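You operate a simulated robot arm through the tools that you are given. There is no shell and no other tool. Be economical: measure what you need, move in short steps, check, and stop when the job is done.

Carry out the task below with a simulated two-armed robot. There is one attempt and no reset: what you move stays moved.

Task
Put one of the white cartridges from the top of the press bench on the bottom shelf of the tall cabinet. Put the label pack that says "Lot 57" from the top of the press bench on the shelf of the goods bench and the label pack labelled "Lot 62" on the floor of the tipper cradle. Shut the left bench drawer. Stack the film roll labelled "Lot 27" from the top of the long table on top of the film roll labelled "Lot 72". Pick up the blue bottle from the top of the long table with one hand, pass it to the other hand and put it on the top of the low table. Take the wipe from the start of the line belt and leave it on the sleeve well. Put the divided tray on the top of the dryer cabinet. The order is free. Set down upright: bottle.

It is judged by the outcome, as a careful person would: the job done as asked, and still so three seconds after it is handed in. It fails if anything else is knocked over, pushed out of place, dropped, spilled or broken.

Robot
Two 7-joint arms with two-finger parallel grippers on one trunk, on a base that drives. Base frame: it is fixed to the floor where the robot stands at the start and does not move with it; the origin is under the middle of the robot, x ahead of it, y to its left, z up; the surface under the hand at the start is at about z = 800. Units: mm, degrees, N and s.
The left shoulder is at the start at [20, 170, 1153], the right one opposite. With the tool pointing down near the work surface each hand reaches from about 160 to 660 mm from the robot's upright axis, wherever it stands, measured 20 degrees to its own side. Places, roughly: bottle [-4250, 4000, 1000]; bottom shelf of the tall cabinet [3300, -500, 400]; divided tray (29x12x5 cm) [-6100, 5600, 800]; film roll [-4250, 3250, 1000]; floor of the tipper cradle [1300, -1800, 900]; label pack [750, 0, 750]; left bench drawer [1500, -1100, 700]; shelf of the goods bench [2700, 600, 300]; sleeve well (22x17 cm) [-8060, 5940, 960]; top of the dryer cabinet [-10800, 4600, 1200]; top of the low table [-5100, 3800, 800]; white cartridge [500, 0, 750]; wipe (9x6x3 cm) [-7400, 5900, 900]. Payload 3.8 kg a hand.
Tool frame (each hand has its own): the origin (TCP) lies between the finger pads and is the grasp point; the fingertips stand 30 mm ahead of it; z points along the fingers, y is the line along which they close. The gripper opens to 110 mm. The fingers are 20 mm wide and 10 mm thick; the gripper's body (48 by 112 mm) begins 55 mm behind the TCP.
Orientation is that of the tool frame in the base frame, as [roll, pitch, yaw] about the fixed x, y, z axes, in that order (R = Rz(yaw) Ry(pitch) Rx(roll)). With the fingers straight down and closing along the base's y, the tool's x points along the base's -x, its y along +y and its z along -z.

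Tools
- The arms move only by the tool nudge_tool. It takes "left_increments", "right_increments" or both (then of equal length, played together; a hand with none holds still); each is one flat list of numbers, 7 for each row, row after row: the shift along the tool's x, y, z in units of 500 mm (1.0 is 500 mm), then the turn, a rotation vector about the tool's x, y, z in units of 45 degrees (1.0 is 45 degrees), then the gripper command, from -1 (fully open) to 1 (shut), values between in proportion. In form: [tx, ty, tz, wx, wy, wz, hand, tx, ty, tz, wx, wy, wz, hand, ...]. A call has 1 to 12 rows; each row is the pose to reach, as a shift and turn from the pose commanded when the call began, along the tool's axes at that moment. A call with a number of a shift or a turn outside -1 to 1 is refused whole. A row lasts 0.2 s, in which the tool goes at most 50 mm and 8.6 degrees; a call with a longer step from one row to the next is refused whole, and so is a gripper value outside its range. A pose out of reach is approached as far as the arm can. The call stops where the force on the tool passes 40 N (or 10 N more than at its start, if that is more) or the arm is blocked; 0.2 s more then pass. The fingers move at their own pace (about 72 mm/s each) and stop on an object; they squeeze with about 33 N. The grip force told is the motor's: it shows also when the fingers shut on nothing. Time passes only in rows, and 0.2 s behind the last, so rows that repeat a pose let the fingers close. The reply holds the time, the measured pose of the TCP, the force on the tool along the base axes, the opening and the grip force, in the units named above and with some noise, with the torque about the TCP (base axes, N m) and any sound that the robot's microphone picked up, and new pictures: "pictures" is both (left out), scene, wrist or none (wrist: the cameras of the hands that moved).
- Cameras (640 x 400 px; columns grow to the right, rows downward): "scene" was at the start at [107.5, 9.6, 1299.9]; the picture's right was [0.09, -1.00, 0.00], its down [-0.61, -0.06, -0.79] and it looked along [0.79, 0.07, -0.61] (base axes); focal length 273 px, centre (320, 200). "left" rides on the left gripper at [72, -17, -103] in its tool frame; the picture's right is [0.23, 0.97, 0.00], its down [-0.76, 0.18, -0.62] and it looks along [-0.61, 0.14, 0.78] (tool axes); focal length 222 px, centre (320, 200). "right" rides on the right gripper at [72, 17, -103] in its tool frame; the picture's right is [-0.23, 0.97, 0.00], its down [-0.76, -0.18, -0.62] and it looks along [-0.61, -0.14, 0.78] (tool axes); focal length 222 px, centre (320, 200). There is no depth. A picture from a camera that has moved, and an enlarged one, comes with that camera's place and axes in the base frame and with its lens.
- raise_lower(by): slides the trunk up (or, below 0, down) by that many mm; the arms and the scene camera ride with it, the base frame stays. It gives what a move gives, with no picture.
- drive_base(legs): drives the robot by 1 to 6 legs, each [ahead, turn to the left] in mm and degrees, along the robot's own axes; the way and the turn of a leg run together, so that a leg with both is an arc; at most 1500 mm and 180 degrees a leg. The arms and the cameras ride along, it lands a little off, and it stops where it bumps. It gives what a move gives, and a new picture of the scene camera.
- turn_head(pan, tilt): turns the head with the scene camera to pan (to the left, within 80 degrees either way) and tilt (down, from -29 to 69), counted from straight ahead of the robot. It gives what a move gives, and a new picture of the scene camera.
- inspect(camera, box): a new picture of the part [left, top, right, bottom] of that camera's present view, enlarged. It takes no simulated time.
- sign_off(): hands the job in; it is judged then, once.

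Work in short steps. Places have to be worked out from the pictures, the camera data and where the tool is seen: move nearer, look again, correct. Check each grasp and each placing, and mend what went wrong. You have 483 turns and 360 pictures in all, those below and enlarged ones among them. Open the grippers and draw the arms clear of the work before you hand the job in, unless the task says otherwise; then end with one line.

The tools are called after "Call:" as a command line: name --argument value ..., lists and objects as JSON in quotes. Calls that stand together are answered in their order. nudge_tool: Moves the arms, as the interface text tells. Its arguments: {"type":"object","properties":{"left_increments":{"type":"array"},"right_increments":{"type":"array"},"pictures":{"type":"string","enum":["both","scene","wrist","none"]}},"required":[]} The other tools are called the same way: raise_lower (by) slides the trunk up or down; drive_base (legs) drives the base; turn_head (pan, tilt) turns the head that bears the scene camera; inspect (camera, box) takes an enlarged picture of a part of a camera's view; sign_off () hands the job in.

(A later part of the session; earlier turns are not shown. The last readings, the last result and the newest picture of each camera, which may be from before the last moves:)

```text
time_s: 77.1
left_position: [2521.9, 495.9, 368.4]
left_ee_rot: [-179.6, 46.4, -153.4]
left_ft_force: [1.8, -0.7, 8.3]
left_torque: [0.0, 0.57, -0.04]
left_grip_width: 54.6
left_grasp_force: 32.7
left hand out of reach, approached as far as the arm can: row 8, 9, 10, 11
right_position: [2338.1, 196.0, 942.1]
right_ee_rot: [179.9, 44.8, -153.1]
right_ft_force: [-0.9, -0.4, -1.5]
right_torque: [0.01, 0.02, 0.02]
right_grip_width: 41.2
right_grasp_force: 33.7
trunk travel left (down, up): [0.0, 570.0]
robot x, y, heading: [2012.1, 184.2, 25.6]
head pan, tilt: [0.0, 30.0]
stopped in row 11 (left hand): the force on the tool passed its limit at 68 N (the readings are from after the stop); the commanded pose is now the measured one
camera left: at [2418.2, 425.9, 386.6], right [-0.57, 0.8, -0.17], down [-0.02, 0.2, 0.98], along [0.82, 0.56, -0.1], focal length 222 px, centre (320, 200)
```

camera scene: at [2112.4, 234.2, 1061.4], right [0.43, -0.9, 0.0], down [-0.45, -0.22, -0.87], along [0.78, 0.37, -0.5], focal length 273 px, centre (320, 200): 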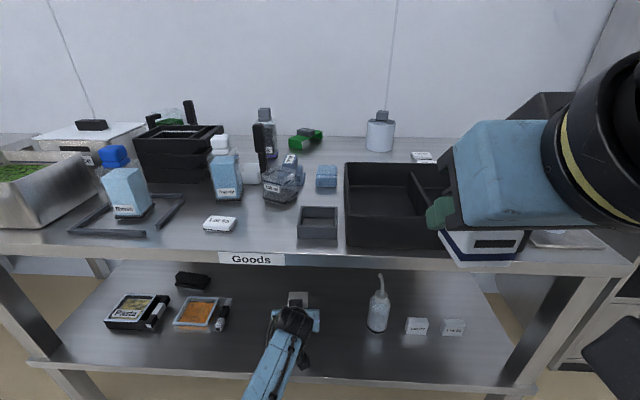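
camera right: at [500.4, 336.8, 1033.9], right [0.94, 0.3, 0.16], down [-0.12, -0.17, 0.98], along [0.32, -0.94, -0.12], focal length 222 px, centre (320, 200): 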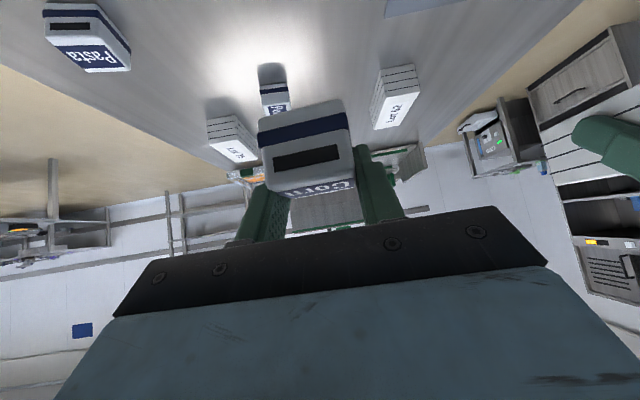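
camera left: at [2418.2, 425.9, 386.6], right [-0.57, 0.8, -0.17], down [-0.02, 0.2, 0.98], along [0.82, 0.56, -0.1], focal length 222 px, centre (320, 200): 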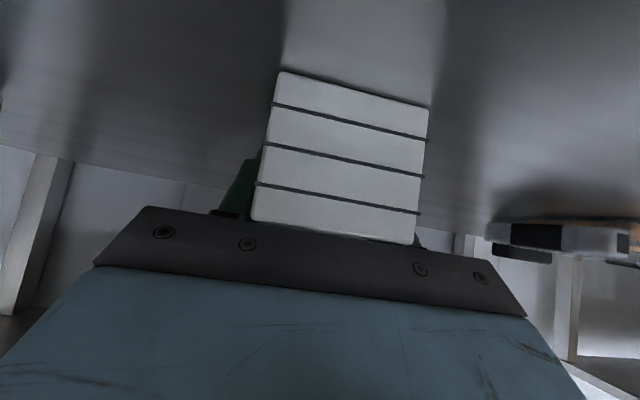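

The pack touches the shelf (TCP z≈368, surface ≈334). I open and withdraw along the tool axis.

Call:
nudge_tool --left_increments '[0, 0, 0, 0, 0, 0, -0.3, 0, 0, 0, 0, 0, 0, -0.7, 0, 0, 0, 0, 0, 0, -1, 0, 0, -0.04, 0, 0, 0, -1, 0, 0, -0.1, 0, 0, 0, -1, 0.03, 0, -0.17, 0, 0, 0, -1, 0.06, 0, -0.24, 0, 0, 0, -1, 0.1, 0, -0.32, 0, 0, 0, -1, 0.14, 0, -0.4, 0, 0, 0, -1]'

```text
time_s: 79.0
left_position: [2447.2, 484.4, 537.6]
left_ee_rot: [176.9, 58.8, -155.9]
left_ft_force: [-0.3, 0.1, 0.8]
left_torque: [-0.03, -0.01, -0.01]
left_grip_width: 109.8
left_grasp_force: 0.1
right_position: [2337.8, 203.4, 940.2]
right_ee_rot: [-179.5, 44.6, -152.8]
right_ft_force: [0.3, 0.7, -1.6]
right_torque: [-0.05, 0.02, -0.02]
right_grip_width: 41.3
right_grasp_force: 32.6
trunk travel left (down, up): [0.0, 570.0]
robot x, y, heading: [2010.1, 181.3, 25.6]
head pan, tilt: [0.0, 30.0]
stopped in row 9 (left hand): the arm was blocked; the commanded pose is now the measured one
camera scene: at [2112.9, 241.6, 1060.6], right [0.43, -0.9, 0.01], down [-0.45, -0.22, -0.86], along [0.78, 0.37, -0.5], focal length 273 px, centre (320, 200)
camera left: at [2343.7, 412.7, 528.1], right [-0.55, 0.82, -0.17], down [-0.19, 0.07, 0.98], along [0.81, 0.57, 0.12], focal length 222 px, centre (320, 200)
```

scene: 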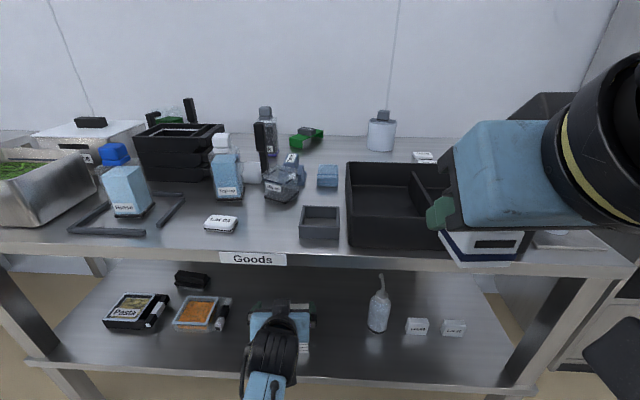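
left: 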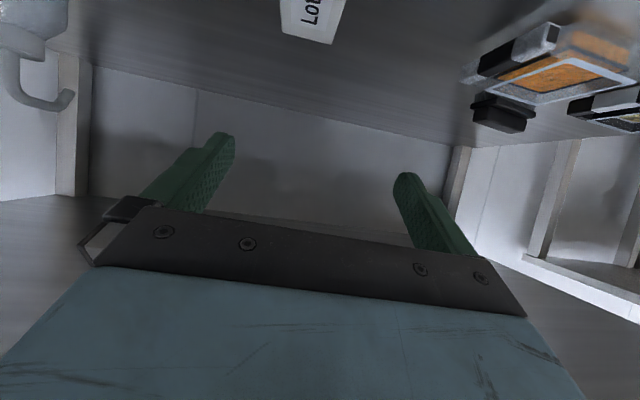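

The pack is released, but the wrist touched the underside of the bench top while retreating. I move down slightly and straight back out.

Call:
nudge_tool --left_increments '[0.034, 0, 0.02, 0, 0, 0, -1, 0.08, 0, -0.05, 0, 0, 0, -1, 0.126, 0, -0.12, 0, 0, 0, -1, 0.172, 0, -0.19, 0, 0, 0, -1, 0.218, 0, -0.26, 0, 0, 0, -1, 0.26, 0, -0.33, 0, 0, 0, -1]'

```text
time_s: 79.8
left_position: [2443.2, 497.6, 610.2]
left_ee_rot: [167.7, 71.2, -164.1]
left_ft_force: [-0.5, 0.4, -0.3]
left_torque: [0.0, -0.02, -0.02]
left_grip_width: 110.0
left_grasp_force: 0.0
right_position: [2336.8, 202.5, 941.6]
right_ee_rot: [-179.5, 44.6, -152.9]
right_ft_force: [-0.4, 1.5, -0.7]
right_torque: [-0.05, 0.02, -0.04]
right_grip_width: 41.5
right_grasp_force: 32.7
trunk travel left (down, up): [0.0, 570.0]
robot x, y, heading: [2011.3, 178.9, 25.4]
head pan, tilt: [0.0, 30.0]
stopped in row 3 (left hand): the arm was blocked; the commanded pose is now the measured one
camera scene: at [2112.8, 241.2, 1061.0], right [0.43, -0.9, 0.01], down [-0.45, -0.22, -0.86], along [0.78, 0.37, -0.5], focal length 273 px, centre (320, 200)
camera left: at [2343.0, 429.4, 573.2], right [-0.52, 0.84, -0.15], down [-0.36, -0.06, 0.93], along [0.77, 0.54, 0.34], focal length 222 px, centre (320, 200)
```

scene: 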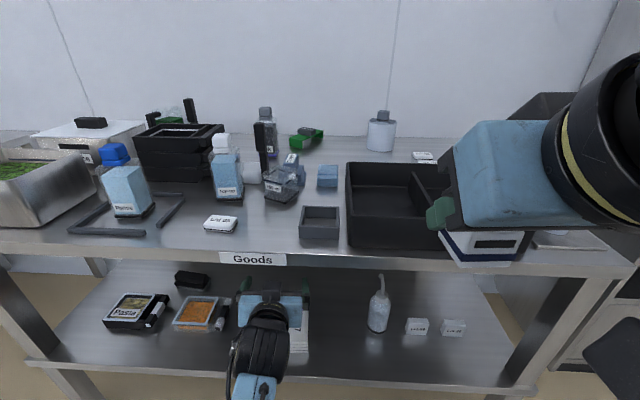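
left: 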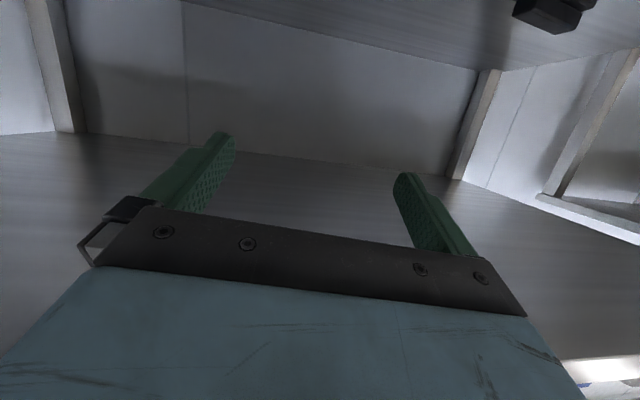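

The arm seems blocked by its own geometry (elbow), but only the fingers remain beneath the lip, so I back the base out instead.

Call:
drive_base --legs '[[-250, 0]]'

```text
time_s: 81.6
left_position: [2219.0, 390.0, 609.6]
left_ee_rot: [167.3, 71.1, -164.6]
left_ft_force: [0.0, -0.3, -1.0]
left_torque: [-0.01, 0.01, 0.01]
left_grip_width: 110.0
left_grasp_force: 0.1
right_position: [2114.6, 96.1, 940.6]
right_ee_rot: [-179.5, 44.7, -152.8]
right_ft_force: [0.2, 0.2, -0.7]
right_torque: [0.0, -0.03, 0.01]
right_grip_width: 41.6
right_grasp_force: 32.7
trunk travel left (down, up): [0.0, 570.0]
robot x, y, heading: [1790.7, 76.1, 25.5]
head pan, tilt: [0.0, 30.0]
camera scene: at [1889.6, 134.2, 1060.7], right [0.43, -0.9, 0.01], down [-0.45, -0.22, -0.86], along [0.78, 0.37, -0.5], focal length 273 px, centre (320, 200)
```

scene: 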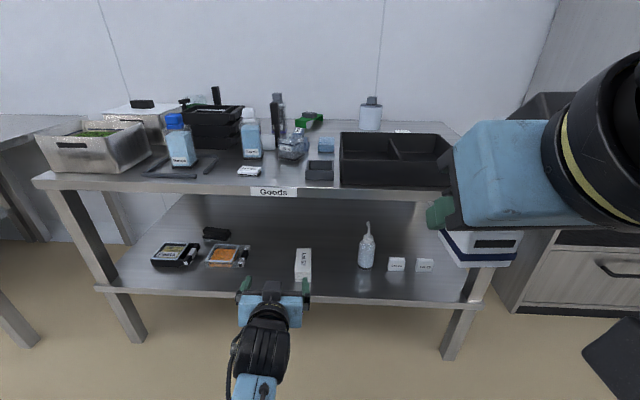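

Lot 57 sits on the goods shelf with everything else undisturbed. I raise the trunk and check the arms before moving on to the tall cabinet.

Call:
raise_lower --by 250

Call:
nudge_tool --left_increments '[0, 0, -0.08, 0.05, 0.15, 0.05, -1, 0, 0, -0.16, 0.1, 0.3, 0.1, -1, 0, 0, -0.24, 0.15, 0.45, 0.15, -1]' --pictures "scene"

```text
time_s: 84.2
left_position: [2217.5, 386.0, 861.2]
left_ee_rot: [166.1, 71.2, -165.9]
left_ft_force: [0.5, -0.7, -0.1]
left_torque: [0.03, -0.01, 0.03]
left_grip_width: 110.1
left_grasp_force: 0.1
right_position: [2111.8, 90.7, 1191.8]
right_ee_rot: [-180.0, 44.8, -153.1]
right_ft_force: [0.2, 0.5, -0.6]
right_torque: [-0.02, 0.02, -0.02]
right_grip_width: 41.3
right_grasp_force: 33.0
trunk travel left (down, up): [-250.0, 320.0]
robot x, y, heading: [1785.5, 77.7, 25.6]
head pan, tilt: [0.0, 30.0]
```

```text
time_s: 85.0
left_position: [2119.5, 348.7, 904.7]
left_ee_rot: [164.4, 50.6, -173.4]
left_ft_force: [-0.1, -1.3, -0.5]
left_torque: [-0.01, -0.01, 0.0]
left_grip_width: 110.2
left_grasp_force: 0.0
right_position: [2112.7, 89.2, 1191.8]
right_ee_rot: [179.9, 44.9, -153.0]
right_ft_force: [0.6, -0.4, -1.0]
right_torque: [-0.03, -0.01, 0.0]
right_grip_width: 41.4
right_grasp_force: 32.3
trunk travel left (down, up): [-250.0, 320.0]
robot x, y, heading: [1784.7, 77.9, 25.5]
head pan, tilt: [0.0, 30.0]
camera scene: at [1888.1, 126.9, 1311.5], right [0.43, -0.9, 0.0], down [-0.45, -0.22, -0.87], along [0.78, 0.37, -0.5], focal length 273 px, centre (320, 200)
```

scene: 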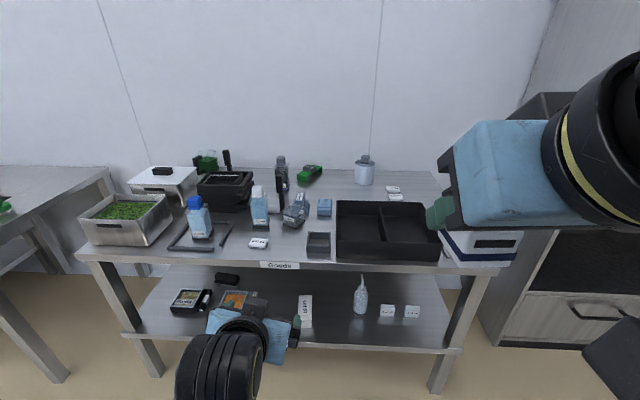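

I straighten the left tool (roll about its axis by −12.5°) back to the 45° attitude.

Call:
nudge_tool --left_increments '[0, 0, -0.04, 0, 0.08, -0.14, -1, 0, 0, -0.08, 0, 0.16, -0.277, -1]' --pictures "none"

Call:
drive_base --legs '[[0, -78], [1040, 0], [0, 78]]'

```text
time_s: 85.6
left_position: [2081.1, 333.1, 911.9]
left_ee_rot: [177.0, 43.2, -155.6]
left_ft_force: [0.1, -0.2, 0.6]
left_torque: [0.03, -0.02, 0.01]
left_grip_width: 110.4
left_grasp_force: 0.1
right_position: [2112.9, 90.3, 1191.7]
right_ee_rot: [-179.9, 44.7, -153.0]
right_ft_force: [-0.7, -0.1, -0.7]
right_torque: [0.0, -0.01, 0.01]
right_grip_width: 41.3
right_grasp_force: 33.3
trunk travel left (down, up): [-250.0, 320.0]
robot x, y, heading: [1790.5, 77.8, 25.6]
head pan, tilt: [0.0, 30.0]
```

```text
time_s: 97.7
left_position: [2734.6, -488.0, 916.8]
left_ee_rot: [177.4, 44.1, -154.8]
left_ft_force: [-0.5, -0.4, -0.4]
left_torque: [0.01, -0.01, 0.02]
left_grip_width: 110.0
left_grasp_force: 0.0
right_position: [2763.7, -731.0, 1191.6]
right_ee_rot: [180.0, 44.8, -152.8]
right_ft_force: [0.2, 0.3, -0.9]
right_torque: [0.0, -0.01, 0.03]
right_grip_width: 41.3
right_grasp_force: 32.8
trunk travel left (down, up): [-250.0, 320.0]
robot x, y, heading: [2439.2, -750.2, 25.7]
head pan, tilt: [0.0, 30.0]
camera scene: at [2539.4, -696.1, 1311.5], right [0.44, -0.9, 0.0], down [-0.45, -0.22, -0.87], along [0.78, 0.38, -0.5], focal length 273 px, centre (320, 200)
```

scene: 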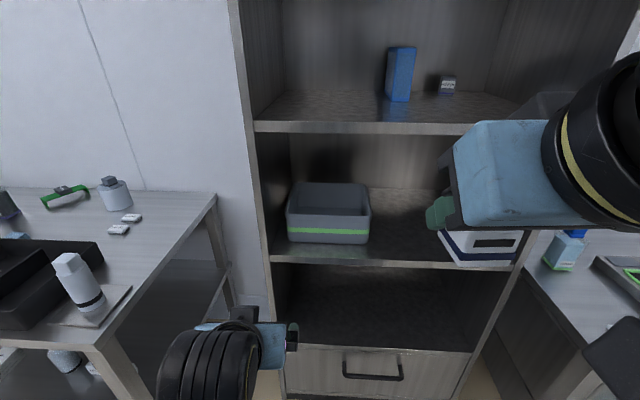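

The tall cabinet's bottom shelf (above the drawer) is empty. I lower the trunk and bring the right hand with the Corn cartridge down to shelf height outside the cabinet.

Call:
raise_lower --by -250

Call:
nudge_tool --right_increments '[0.056, 0, 0.078, 0, 0, 0, 1, 0.113, 0, 0.155, 0, 0, 0, 1, 0.17, 0, 0.233, 0, 0, 0, 1, 0.226, 0, 0.31, 0, 0, 0, 1, 0.283, 0, 0.389, 0, 0, 0, 1, 0.34, 0, 0.466, 0, 0, 0, 1, 0.396, 0, 0.544, 0, 0, 0, 1, 0.4525, 0, 0.622, 0, 0, 0, 1]'

```text
time_s: 100.5
left_position: [2733.5, -480.1, 727.1]
left_ee_rot: [176.8, 44.7, -155.1]
left_ft_force: [1.0, -1.0, -0.8]
left_torque: [-0.01, 0.04, 0.0]
left_grip_width: 110.0
left_grasp_force: 0.0
right_position: [2760.0, -728.7, 1002.9]
right_ee_rot: [-179.4, 45.0, -152.5]
right_ft_force: [0.3, 0.3, -1.2]
right_torque: [0.01, 0.0, 0.0]
right_grip_width: 41.2
right_grasp_force: 32.8
trunk travel left (down, up): [-54.0, 516.0]
robot x, y, heading: [2440.8, -745.1, 26.1]
head pan, tilt: [0.0, 30.0]
stopped: the arm was blocked; the commanded pose is now the measured one
```

```text
time_s: 102.2
left_position: [2732.6, -480.5, 727.4]
left_ee_rot: [176.9, 44.6, -155.1]
left_ft_force: [-0.6, -0.1, -0.7]
left_torque: [-0.01, -0.02, 0.02]
left_grip_width: 110.0
left_grasp_force: 0.1
right_position: [2815.1, -701.0, 621.8]
right_ee_rot: [-179.5, 45.1, -152.4]
right_ft_force: [-0.7, -0.1, 0.4]
right_torque: [-0.01, -0.03, 0.0]
right_grip_width: 41.2
right_grasp_force: 33.0
right hand out of reach, approached as far as the arm can: row 1, 2, 3, 4, 5, 6
trunk travel left (down, up): [-54.0, 516.0]
robot x, y, heading: [2440.8, -746.5, 25.5]
head pan, tilt: [0.0, 30.0]
camera scene: at [2535.9, -691.0, 1120.8], right [0.44, -0.9, 0.01], down [-0.45, -0.22, -0.87], along [0.78, 0.38, -0.5], focal length 273 px, centre (320, 200)
camera right: at [2695.8, -744.9, 643.8], right [-0.3, 0.94, 0.15], down [0.17, -0.11, 0.98], along [0.94, 0.32, -0.12], focal length 222 px, centre (320, 200)
```

scene: 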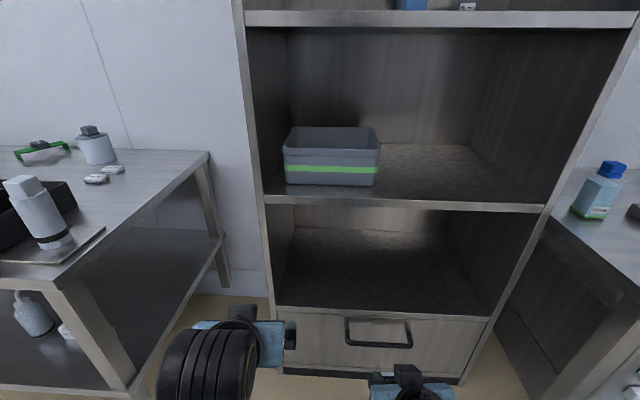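
right: 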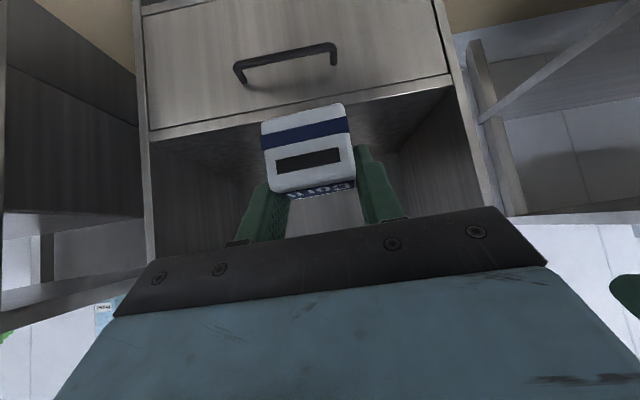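

The shelf edge appears at z≈430, about 550 mm ahead of the camera. I drive 170 mm closer, then move the right hand in above the shelf.

Call:
drive_base --legs '[[170, 0]]'

Call:
nudge_tool --right_increments '[0.06, 0, 0.06, 0, 0, 0, 1, 0.12, 0, 0.12, 0, 0, 0, 1, 0.06, 0, 0.18, 0, 0, 0, 1, 0, 0, 0.24, 0, 0, 0, 1, -0.06, 0, 0.3, 0, 0, 0, 1]'

```text
time_s: 103.7
left_position: [2887.0, -406.0, 728.1]
left_ee_rot: [176.9, 44.6, -155.1]
left_ft_force: [-0.7, 0.0, -0.2]
left_torque: [0.0, 0.02, 0.0]
left_grip_width: 109.9
left_grasp_force: 0.1
right_position: [2967.7, -628.1, 623.1]
right_ee_rot: [-179.5, 44.8, -152.5]
right_ft_force: [-0.5, 0.2, -0.5]
right_torque: [-0.03, 0.0, 0.02]
right_grip_width: 41.3
right_grasp_force: 33.1
trunk travel left (down, up): [-54.0, 516.0]
robot x, y, heading: [2592.6, -673.4, 25.9]
head pan, tilt: [0.0, 30.0]
camera scene: at [2689.2, -616.5, 1120.7], right [0.44, -0.9, 0.01], down [-0.45, -0.22, -0.87], along [0.78, 0.38, -0.5], focal length 273 px, centre (320, 200)
```

scene: 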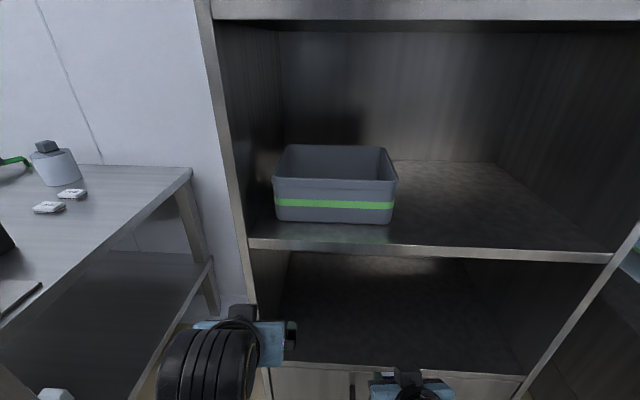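

```text
time_s: 104.9
left_position: [2886.5, -405.2, 728.0]
left_ee_rot: [176.9, 44.6, -155.1]
left_ft_force: [0.7, 0.2, 0.0]
left_torque: [-0.01, 0.02, 0.02]
left_grip_width: 109.8
left_grasp_force: 0.0
right_position: [3081.8, -570.5, 537.3]
right_ee_rot: [-179.5, 44.9, -152.5]
right_ft_force: [-0.4, 0.4, -2.0]
right_torque: [-0.02, 0.0, 0.01]
right_grip_width: 41.3
right_grasp_force: 33.1
trunk travel left (down, up): [-54.0, 516.0]
robot x, y, heading: [2594.8, -669.5, 26.0]
head pan, tilt: [0.0, 30.0]
camera scene: at [2689.1, -616.7, 1120.8], right [0.44, -0.9, 0.01], down [-0.45, -0.22, -0.87], along [0.78, 0.38, -0.5], focal length 273 px, centre (320, 200)
camera right: at [2962.3, -613.6, 559.1], right [-0.3, 0.94, 0.15], down [0.17, -0.11, 0.98], along [0.94, 0.32, -0.13], focal length 222 px, centre (320, 200)
```

scene: 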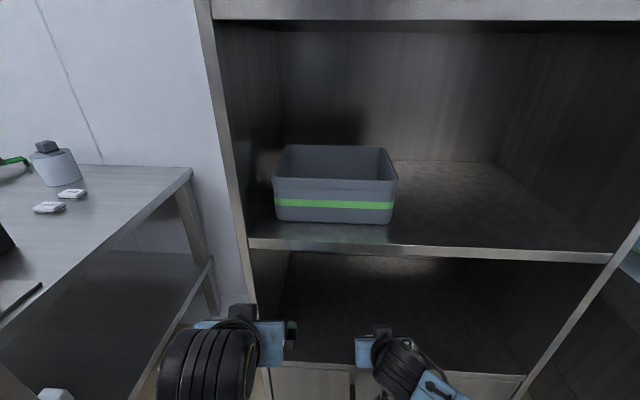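
right: 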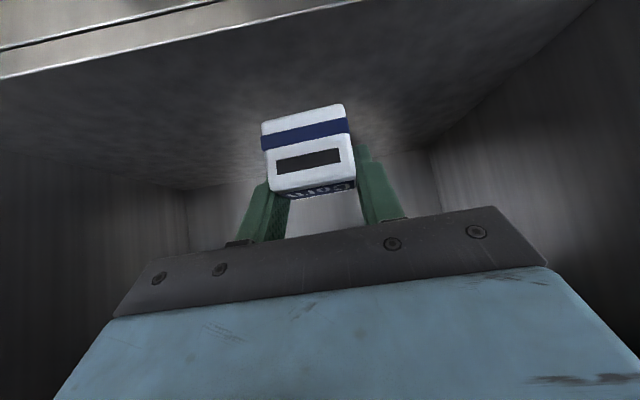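

The Corn is just past the shelf lip; I go 80 mm deeper, then descend to contact.

Call:
nudge_tool --right_increments '[-0.042, 0, 0.07, 0, 0, 0, 1, -0.085, 0, 0.141, 0, 0, 0, 1, -0.057, 0, 0.169, 0, 0, 0, 1, -0.045, 0, 0.181, 0, 0, 0, 1, -0.035, 0, 0.191, 0, 0, 0, 1, -0.025, 0, 0.201, 0, 0, 0, 1, -0.015, 0, 0.211, 0, 0, 0, 1, -0.005, 0, 0.221, 0, 0, 0, 1, 0.005, 0, 0.231, 0, 0, 0, 1, 0.015, 0, 0.241, 0, 0, 0, 1, 0.025, 0, 0.251, 0, 0, 0, 1]'

```text
time_s: 107.3
left_position: [2887.4, -406.0, 728.2]
left_ee_rot: [176.9, 44.5, -155.1]
left_ft_force: [0.4, 1.2, 0.2]
left_torque: [0.02, 0.0, -0.05]
left_grip_width: 110.1
left_grasp_force: 0.2
right_position: [3152.3, -534.3, 438.0]
right_ee_rot: [-179.5, 44.8, -152.5]
right_ft_force: [0.1, 0.5, -0.5]
right_torque: [0.05, 0.01, 0.0]
right_grip_width: 41.4
right_grasp_force: 33.3
trunk travel left (down, up): [-54.0, 516.0]
robot x, y, heading: [2590.2, -671.7, 25.8]
head pan, tilt: [0.0, 30.0]
camera scene: at [2689.6, -616.3, 1120.7], right [0.44, -0.9, 0.01], down [-0.45, -0.22, -0.87], along [0.78, 0.38, -0.5], focal length 273 px, centre (320, 200)
camera right: at [3033.1, -576.8, 460.3], right [-0.3, 0.94, 0.15], down [0.17, -0.11, 0.98], along [0.94, 0.32, -0.13], focal length 222 px, centre (320, 200)
```

scene: 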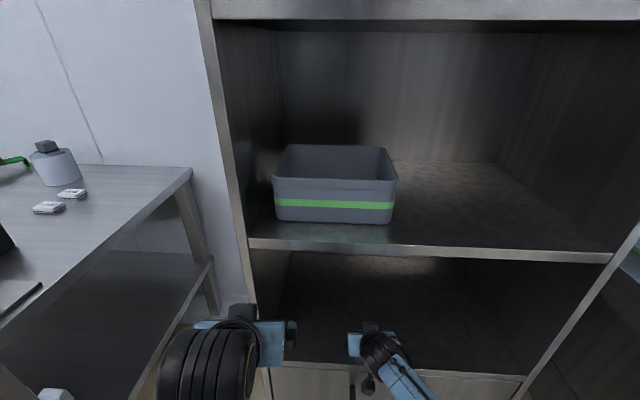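
right: 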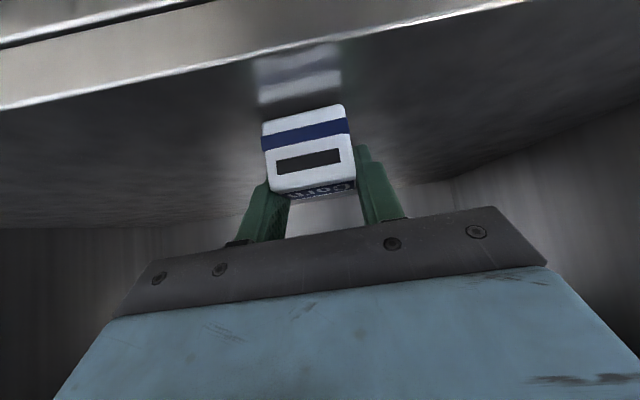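

No contact yet (Corn bottom ≈406). I move 45 mm deeper and continue down gently.

Call:
nudge_tool --right_increments '[-0.064, 0, 0.064, 0, 0, 0, 1, -0.056, 0, 0.072, 0, 0, 0, 1, -0.048, 0, 0.08, 0, 0, 0, 1, -0.04, 0, 0.088, 0, 0, 0, 1, -0.032, 0, 0.096, 0, 0, 0, 1, -0.024, 0, 0.104, 0, 0, 0, 1, -0.016, 0, 0.112, 0, 0, 0, 1, -0.008, 0, 0.12, 0, 0, 0, 1, 0, 0, 0.128, 0, 0, 0, 1, 0.008, 0, 0.136, 0, 0, 0, 1]' --pictures "wrist"

```text
time_s: 108.4
left_position: [2886.3, -406.0, 728.1]
left_ee_rot: [176.8, 44.7, -155.0]
left_ft_force: [0.6, -0.9, 0.7]
left_torque: [0.0, -0.03, 0.02]
left_grip_width: 109.9
left_grasp_force: 0.1
right_position: [3197.1, -509.8, 428.6]
right_ee_rot: [-179.8, 45.8, -152.4]
right_ft_force: [0.0, 0.7, -0.7]
right_torque: [0.02, -0.03, -0.04]
right_grip_width: 41.5
right_grasp_force: 33.1
right hand out of reach, approached as far as the arm can: row 5
trunk travel left (down, up): [-54.0, 516.0]
robot x, y, heading: [2595.3, -671.8, 25.9]
head pan, tilt: [0.0, 30.0]
stopped in row 5 (right hand): the force on the tool passed its limit at 52 N (the readings are from after the stop); the commanded pose is now the measured one
camera right: at [3077.2, -553.3, 449.1], right [-0.31, 0.94, 0.16], down [0.15, -0.12, 0.98], along [0.94, 0.33, -0.11], focal length 222 px, centre (320, 200)
```

right: 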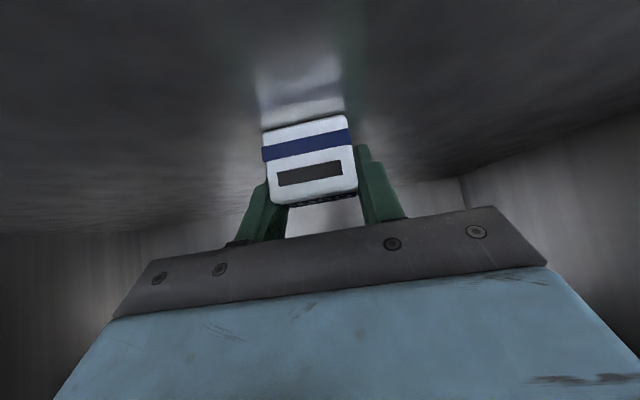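

The force limit tripped, but the residual force is about zero; the reflection suggests only a few mm gap. I try a few more 2 mm steps down.

Call:
nudge_tool --right_increments '[0.003, 0, 0.003, 0, 0, 0, 1, 0.006, 0, 0.006, 0, 0, 0, 1, 0.009, 0, 0.009, 0, 0, 0, 1, 0.012, 0, 0.012, 0, 0, 0, 1, 0.015, 0, 0.015, 0, 0, 0, 1, 0.018, 0, 0.018, 0, 0, 0, 1, 0.021, 0, 0.021, 0, 0, 0, 1]' --pictures "wrist"

```text
time_s: 110.0
left_position: [2886.9, -406.0, 729.5]
left_ee_rot: [177.1, 44.7, -155.0]
left_ft_force: [0.5, 0.5, -0.3]
left_torque: [-0.03, -0.01, -0.01]
left_grip_width: 110.1
left_grasp_force: 0.0
right_position: [3199.0, -509.0, 428.9]
right_ee_rot: [-179.9, 46.3, -152.4]
right_ft_force: [0.1, 7.9, 24.5]
right_torque: [-0.11, 0.56, -0.19]
right_grip_width: 41.5
right_grasp_force: 32.8
right hand out of reach, approached as far as the arm can: row 3, 4, 5, 6, 7
trunk travel left (down, up): [-54.0, 516.0]
robot x, y, heading: [2591.5, -673.1, 25.9]
head pan, tilt: [0.0, 30.0]
camera right: at [3078.4, -553.3, 448.1], right [-0.31, 0.94, 0.16], down [0.15, -0.12, 0.98], along [0.94, 0.33, -0.1], focal length 222 px, centre (320, 200)
```

right: 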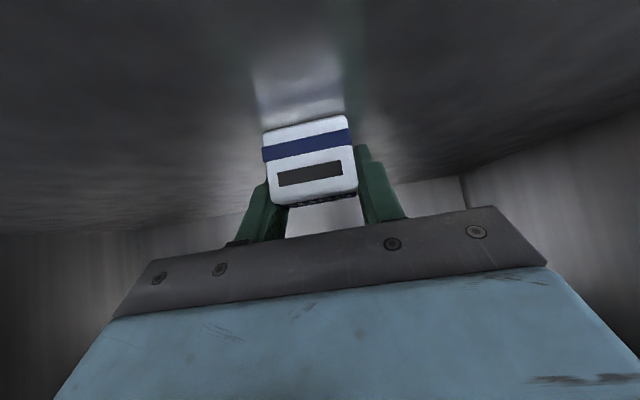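

Firm contact (24 N upward), so the cartridge is on the shelf. I open and withdraw a short way.

Call:
nudge_tool --right_increments '[0, 0, 0, 0, 0, 0, 0.3, 0, 0, 0, 0, 0, 0, -0.3, 0, 0, 0, 0, 0, 0, -1, 0, 0, -0.02, 0, 0, 0, -1, 0, 0, -0.08, 0, 0, 0, -1, 0, 0, -0.16, 0, 0, 0, -1]'

```text
time_s: 110.5
left_position: [2887.5, -406.5, 730.4]
left_ee_rot: [177.0, 44.8, -155.1]
left_ft_force: [0.1, 0.8, 0.6]
left_torque: [-0.02, 0.0, 0.01]
left_grip_width: 110.0
left_grasp_force: 0.0
right_position: [3199.7, -514.1, 428.4]
right_ee_rot: [-179.2, 46.2, -152.2]
right_ft_force: [-2.4, -4.5, 5.8]
right_torque: [0.11, 0.12, 0.13]
right_grip_width: 70.7
right_grasp_force: 0.0
trunk travel left (down, up): [-54.0, 516.0]
robot x, y, heading: [2591.7, -669.2, 26.0]
head pan, tilt: [0.0, 30.0]
stopped in row 2 (right hand): the force on the tool passed its limit at 78 N (the readings are from after the stop); the commanded pose is now the measured one
camera scene: at [2687.3, -617.0, 1120.8], right [0.44, -0.9, 0.01], down [-0.45, -0.22, -0.87], along [0.78, 0.37, -0.5], focal length 273 px, centre (320, 200)
camera right: at [3079.4, -557.1, 447.7], right [-0.31, 0.94, 0.15], down [0.15, -0.11, 0.98], along [0.94, 0.32, -0.1], focal length 222 px, centre (320, 200)
```

scene: 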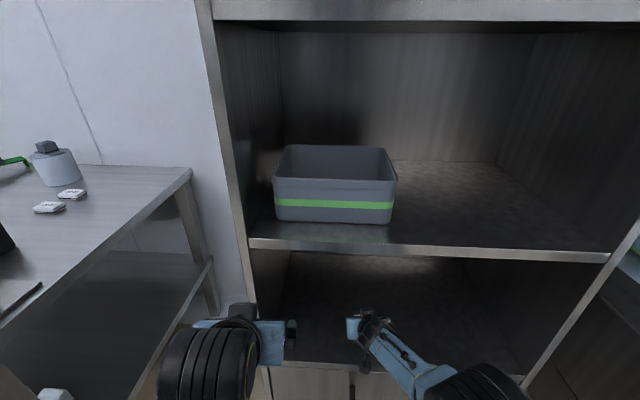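
right: 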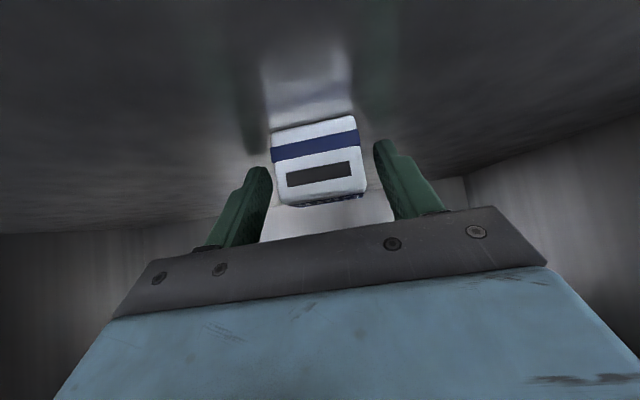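

The Corn is released and rests on the shelf. I raise the hand slightly and withdraw.

Call:
nudge_tool --right_increments '[-0.01, 0, -0.02, 0, 0, 0, -0.3, -0.02, 0, -0.04, 0, 0, 0, -0.7, -0.02, 0, -0.1, 0, 0, 0, -1, -0.02, 0, -0.18, 0, 0, 0, -1]'

```text
time_s: 111.5
left_position: [2887.7, -406.9, 729.2]
left_ee_rot: [176.9, 44.9, -155.1]
left_ft_force: [-0.3, -0.1, 0.0]
left_torque: [0.0, 0.01, -0.01]
left_grip_width: 109.9
left_grasp_force: 0.1
right_position: [3146.1, -538.8, 497.0]
right_ee_rot: [-179.2, 45.9, -152.2]
right_ft_force: [0.5, -0.1, 1.1]
right_torque: [0.01, 0.03, -0.03]
right_grip_width: 109.9
right_grasp_force: 0.1
right hand out of reach, approached as far as the arm can: row 1
trunk travel left (down, up): [-54.0, 516.0]
robot x, y, heading: [2590.6, -671.0, 25.8]
head pan, tilt: [0.0, 30.0]
camera scene: at [2688.0, -616.8, 1120.7], right [0.44, -0.9, 0.01], down [-0.45, -0.22, -0.87], along [0.78, 0.37, -0.5], focal length 273 px, centre (320, 200)
camera right: at [3027.1, -583.3, 516.9], right [-0.3, 0.94, 0.15], down [0.15, -0.11, 0.98], along [0.94, 0.32, -0.11], focal length 222 px, centre (320, 200)
```

scene: 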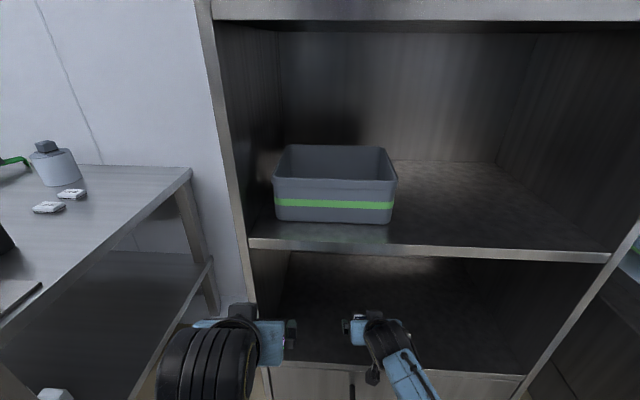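
right: 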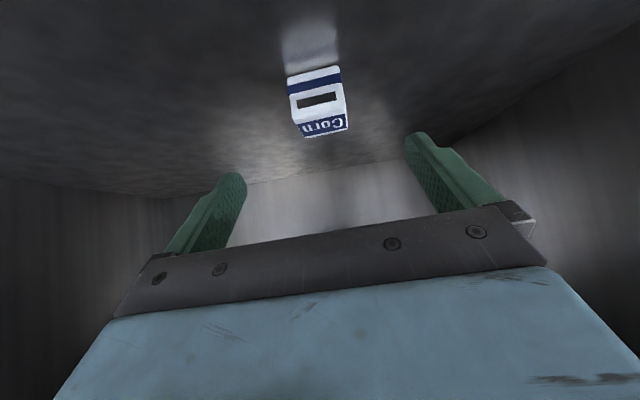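

Corn stands upright on the bottom shelf. I back out, raise the trunk, and turn to survey the drawer and tipper cradle.

Call:
drive_base --legs '[[-450, 0]]'

Call:
raise_lower --by 250

Call:
nudge_tool --right_increments '[-0.06, 0, -0.06, 0, 0, 0, -1, -0.12, 0, -0.12, 0, 0, 0, -1, -0.15, 0, -0.21, 0, 0, 0, -1, -0.16, 0, -0.29, 0, 0, 0, -1, -0.17, 0, -0.37, 0, 0, 0, -1, -0.18, 0, -0.45, 0, 0, 0, -1]' --pictures "none"

Call:
drive_base --legs '[[0, -140]]'

```text
time_s: 114.3
left_position: [2483.9, -601.8, 730.7]
left_ee_rot: [177.0, 45.0, -155.4]
left_ft_force: [0.3, 0.2, -0.3]
left_torque: [0.02, -0.02, 0.03]
left_grip_width: 110.3
left_grasp_force: 0.0
right_position: [2743.8, -737.0, 497.7]
right_ee_rot: [-179.2, 46.0, -152.6]
right_ft_force: [0.5, 0.4, 0.5]
right_torque: [0.0, 0.01, 0.02]
right_grip_width: 110.0
right_grasp_force: 0.1
trunk travel left (down, up): [-54.0, 516.0]
robot x, y, heading: [2183.1, -866.5, 25.5]
head pan, tilt: [0.0, 30.0]
camera scene: at [2283.9, -811.8, 1120.6], right [0.43, -0.9, 0.01], down [-0.45, -0.22, -0.87], along [0.78, 0.37, -0.5], focal length 273 px, centre (320, 200)
```

scene: 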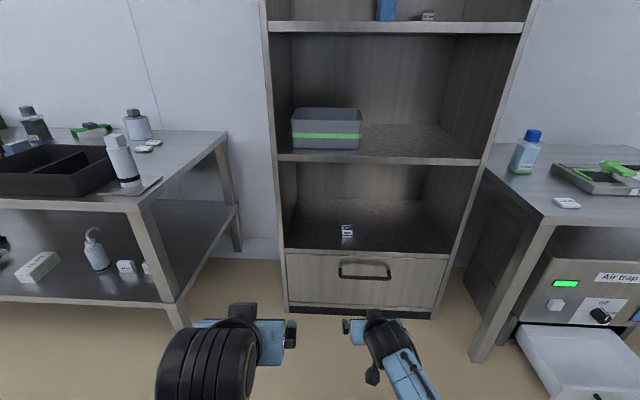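

```text
time_s: 116.8
left_position: [2485.7, -603.8, 974.4]
left_ee_rot: [176.6, 44.7, -155.8]
left_ft_force: [0.8, -0.1, 0.1]
left_torque: [0.03, -0.01, 0.01]
left_grip_width: 110.1
left_grasp_force: 0.1
right_position: [2745.4, -739.3, 740.2]
right_ee_rot: [-179.7, 46.0, -153.0]
right_ft_force: [0.4, -0.1, 0.6]
right_torque: [0.0, 0.01, 0.02]
right_grip_width: 110.0
right_grasp_force: 0.0
trunk travel left (down, up): [-304.0, 266.0]
robot x, y, heading: [2186.5, -870.5, 25.3]
head pan, tilt: [0.0, 30.0]
```

```text
time_s: 118.2
left_position: [2484.6, -605.4, 974.2]
left_ee_rot: [176.5, 44.7, -155.7]
left_ft_force: [-1.0, 0.7, -0.4]
left_torque: [-0.01, -0.04, 0.02]
left_grip_width: 110.1
left_grasp_force: 0.0
right_position: [2655.1, -784.6, 962.5]
right_ee_rot: [-179.6, 46.0, -152.8]
right_ft_force: [1.2, -0.3, -0.5]
right_torque: [0.01, 0.0, -0.03]
right_grip_width: 110.0
right_grasp_force: 0.1
trunk travel left (down, up): [-304.0, 266.0]
robot x, y, heading: [2189.4, -867.7, 25.8]
head pan, tilt: [0.0, 30.0]
```

```text
time_s: 124.4
left_position: [2130.5, -1260.9, 974.4]
left_ee_rot: [176.5, 44.9, 65.0]
left_ft_force: [-0.6, 0.0, -0.5]
left_torque: [0.02, 0.01, 0.01]
left_grip_width: 109.8
left_grasp_force: 0.0
right_position: [1886.0, -1235.9, 962.2]
right_ee_rot: [-179.7, 46.0, 67.8]
right_ft_force: [0.8, -0.1, 0.5]
right_torque: [0.02, 0.0, 0.0]
right_grip_width: 110.1
right_grasp_force: 0.0
trunk travel left (down, up): [-304.0, 266.0]
robot x, y, heading: [2185.0, -865.1, -113.8]
head pan, tilt: [0.0, 30.0]
camera scene: at [2142.1, -967.6, 1365.3], right [-0.92, 0.4, 0.0], down [0.2, 0.46, -0.87], along [-0.35, -0.79, -0.5], focal length 273 px, centre (320, 200)
```

scene: 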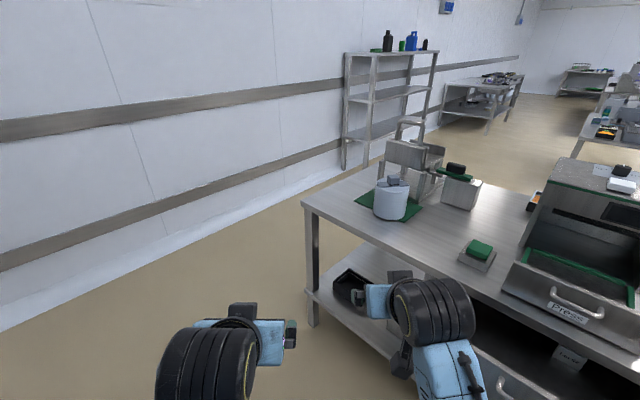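

I see the other bench (with "Press" machine and drawers). I look to the right for the full view.

Call:
turn_head --pan -45 --tilt 30

```text
time_s: 125.5
left_position: [2130.9, -1261.0, 974.9]
left_ee_rot: [176.5, 44.8, 65.1]
left_ft_force: [0.2, 0.9, 0.5]
left_torque: [0.0, 0.02, 0.01]
left_grip_width: 110.1
left_grasp_force: 0.0
right_position: [1885.9, -1237.6, 962.7]
right_ee_rot: [-179.7, 46.0, 67.9]
right_ft_force: [0.8, -0.2, 0.3]
right_torque: [0.03, 0.05, 0.0]
right_grip_width: 110.0
right_grasp_force: 0.1
trunk travel left (down, up): [-304.0, 266.0]
robot x, y, heading: [2186.2, -866.1, -113.6]
head pan, tilt: [-45.0, 30.0]
camera scene: at [2094.2, -917.7, 1365.3], right [-0.36, 0.93, 0.0], down [0.47, 0.18, -0.87], along [-0.81, -0.32, -0.5], focal length 273 px, centre (320, 200)
```

scene: 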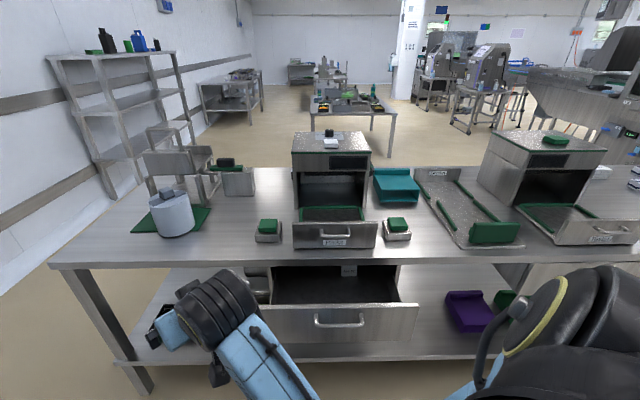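

Let me enlarge this bench to identify the drawer and the tipper cradle.

Call:
inspect --camera "scene" --box '[240, 110, 640, 360]'

Call:
inspect --camera "scene" --box '[40, 120, 300, 290]'

Call:
turn_head --pan -75 --tilt 30

```text
1.60 times, centred on (440, 235) of scene
camera zoom: at [2094.2, -917.7, 1365.3], right [-0.36, 0.93, 0.0], down [0.47, 0.18, -0.87], along [-0.81, -0.32, -0.5], focal length 437 px, centre (128, 144)
```

zoom: 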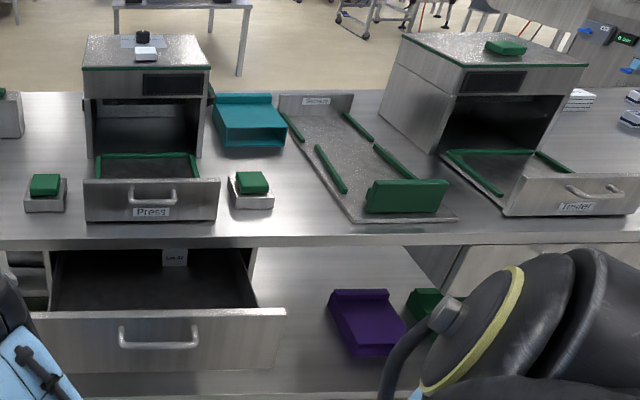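

```text
2.35 times, centred on (170, 205) of scene
camera zoom: at [2094.2, -917.7, 1365.3], right [-0.36, 0.93, 0.0], down [0.47, 0.18, -0.87], along [-0.81, -0.32, -0.5], focal length 643 px, centre (673, 188)
```

zoom: 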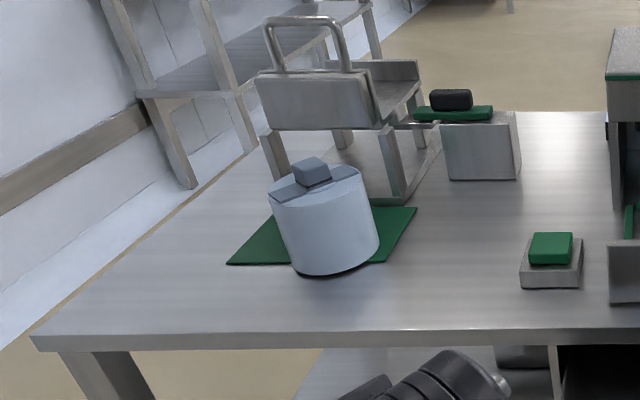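

```text
time_s: 126.5
left_position: [2130.7, -1261.6, 975.2]
left_ee_rot: [176.6, 44.8, 65.1]
left_ft_force: [0.5, 0.2, 0.3]
left_torque: [-0.02, 0.0, 0.0]
left_grip_width: 109.9
left_grasp_force: 0.1
right_position: [1884.0, -1236.6, 962.8]
right_ee_rot: [-179.8, 46.0, 68.0]
right_ft_force: [0.5, -0.5, 0.0]
right_torque: [0.04, -0.05, -0.03]
right_grip_width: 110.3
right_grasp_force: 0.0
trunk travel left (down, up): [-304.0, 266.0]
robot x, y, heading: [2186.6, -866.1, -113.8]
head pan, tilt: [-75.0, 30.0]
camera scene: at [2089.1, -871.2, 1365.3], right [0.15, 0.99, 0.0], down [0.49, -0.07, -0.87], along [-0.86, 0.13, -0.5], focal length 273 px, centre (320, 200)
```

scene: 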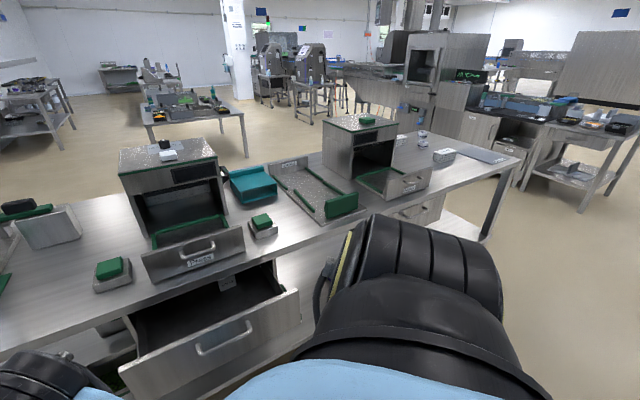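

The cradle is the raised tray with bail handle at the far left of this bench, and the open drawer under the "Press" machine is the left bench drawer. I turn to face the bench and view the drawer.

Call:
drive_base --legs '[[0, -42]]'

Call:
turn_head --pan 0 --tilt 45

```text
time_s: 128.8
left_position: [1881.9, -1122.7, 975.1]
left_ee_rot: [176.4, 44.8, 23.2]
left_ft_force: [0.5, 0.5, 0.2]
left_torque: [0.0, 0.01, 0.0]
left_grip_width: 110.1
left_grasp_force: 0.1
right_position: [1714.6, -940.8, 963.1]
right_ee_rot: [-179.9, 46.1, 26.0]
right_ft_force: [-0.1, 0.3, -1.3]
right_torque: [0.02, -0.01, 0.0]
right_grip_width: 110.2
right_grasp_force: 0.0
trunk travel left (down, up): [-304.0, 266.0]
robot x, y, heading: [2183.9, -864.8, -155.4]
head pan, tilt: [-75.0, 30.0]
camera scene: at [2110.3, -804.3, 1365.3], right [0.77, 0.64, 0.0], down [0.32, -0.39, -0.87], along [-0.55, 0.67, -0.5], focal length 273 px, centre (320, 200)
```

scene: 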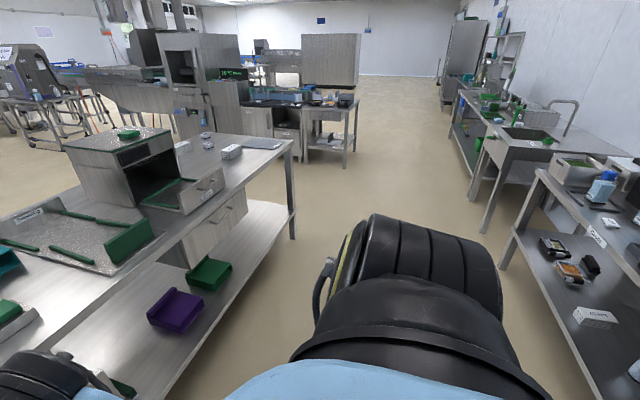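

```text
time_s: 130.3
left_position: [1882.4, -1123.6, 974.9]
left_ee_rot: [176.4, 44.8, 23.2]
left_ft_force: [0.2, 0.4, 0.2]
left_torque: [0.02, -0.03, 0.01]
left_grip_width: 110.0
left_grasp_force: 0.0
right_position: [1716.9, -940.6, 962.2]
right_ee_rot: [-179.8, 46.0, 26.1]
right_ft_force: [-0.1, -0.3, -0.2]
right_torque: [0.01, 0.01, 0.01]
right_grip_width: 109.9
right_grasp_force: 0.1
trunk travel left (down, up): [-304.0, 266.0]
robot x, y, heading: [2184.0, -867.8, -155.5]
head pan, tilt: [0.0, 45.0]
camera scene: at [2093.7, -907.8, 1342.7], right [-0.41, 0.91, 0.0], down [0.64, 0.29, -0.71], along [-0.64, -0.29, -0.71], focal length 273 px, centre (320, 200)
```

scene: 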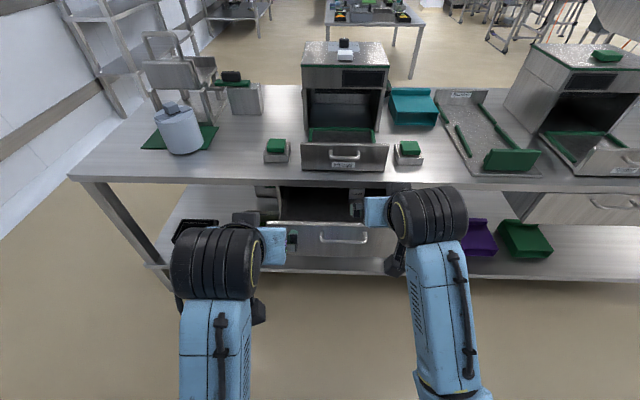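

The drawer front stands about 550 mm ahead of me near z 700–740. I close the right gripper, level it and lower it in front of the panel, right of the handle.

Call:
nudge_tool --right_increments '[0.06, -0.015, 0.054, 0, -0.09, 0, 1, 0.12, -0.03, 0.107, 0, -0.18, 0, 1, 0.18, -0.046, 0.16, 0, -0.27, 0, 1, 0.24, -0.062, 0.214, 0, -0.36, 0, 1, 0.3, -0.078, 0.268, 0, -0.45, 0, 1, 0.363, -0.094, 0.321, 0, -0.55, 0, 1]'

```text
time_s: 131.7
left_position: [1881.3, -1122.5, 974.0]
left_ee_rot: [176.3, 44.8, 23.2]
left_ft_force: [0.2, 0.7, 0.3]
left_torque: [-0.02, -0.02, 0.03]
left_grip_width: 110.1
left_grasp_force: 0.0
right_position: [1705.6, -895.0, 720.0]
right_ee_rot: [-179.5, 70.7, 26.2]
right_ft_force: [0.3, 0.2, -0.5]
right_torque: [-0.03, 0.05, 0.01]
right_grip_width: 0.2
right_grasp_force: 32.6
trunk travel left (down, up): [-304.0, 266.0]
robot x, y, heading: [2188.0, -865.1, -155.6]
head pan, tilt: [0.0, 45.0]
camera scene: at [2093.6, -907.9, 1342.7], right [-0.41, 0.91, 0.0], down [0.64, 0.29, -0.71], along [-0.64, -0.29, -0.71], focal length 273 px, centre (320, 200)
camera right: at [1819.7, -857.5, 685.1], right [0.36, -0.91, 0.21], down [0.23, 0.3, 0.92], along [-0.91, -0.28, 0.32], focal length 222 px, centre (320, 200)
```

scene: 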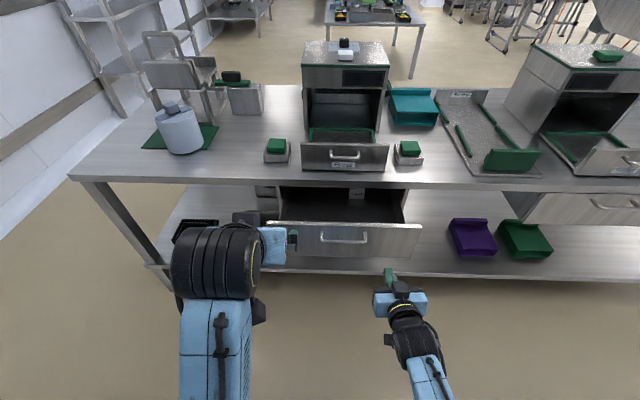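
right: 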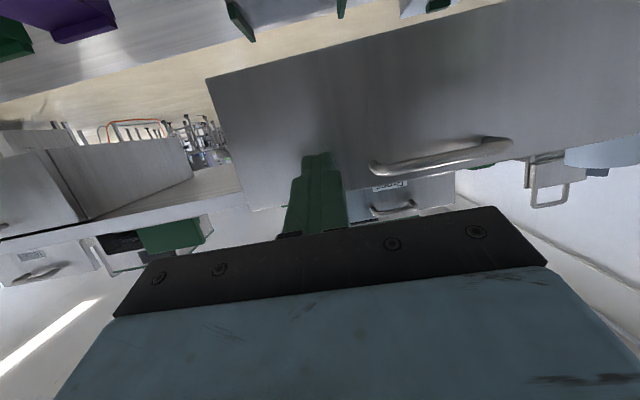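

The closed fingers aim at the panel just below its top edge. I lower 25 mm and push forward in steps.

Call:
nudge_tool --right_increments '[0.03, 0, 0.05, 0, 0, 0, 1, 0.008, 0, 0.13, 0, 0, 0, 1, -0.008, 0, 0.175, 0, 0, 0, 1, -0.023, 0, 0.219, 0, 0, 0, 1, -0.039, 0, 0.263, 0, 0, 0, 1, -0.054, 0, 0.307, 0, 0, 0, 1, -0.07, 0, 0.35, 0, 0, 0, 1, -0.085, 0, 0.394, 0, 0, 0, 1]' --pictures "scene"

```text
time_s: 133.5
left_position: [1882.8, -1123.0, 975.3]
left_ee_rot: [176.5, 44.8, 23.2]
left_ft_force: [0.8, -0.4, -0.2]
left_torque: [0.02, 0.02, 0.0]
left_grip_width: 109.9
left_grasp_force: 0.0
right_position: [1544.8, -970.6, 697.7]
right_ee_rot: [-179.4, 70.9, 26.3]
right_ft_force: [0.3, 0.7, 1.1]
right_torque: [-0.03, -0.01, -0.03]
right_grip_width: 0.3
right_grasp_force: 32.9
right hand out of reach, approached as far as the arm can: row 8
trunk travel left (down, up): [-304.0, 266.0]
robot x, y, heading: [2187.6, -862.6, -155.7]
head pan, tilt: [0.0, 45.0]
camera scene: at [2094.3, -907.8, 1342.7], right [-0.41, 0.91, 0.0], down [0.64, 0.29, -0.71], along [-0.64, -0.29, -0.71], focal length 273 px, centre (320, 200)
```

scene: 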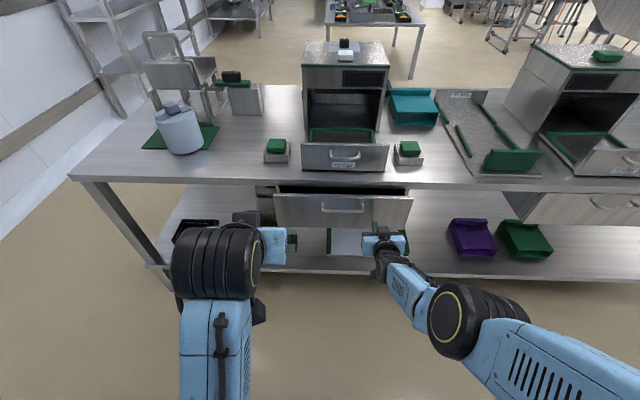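

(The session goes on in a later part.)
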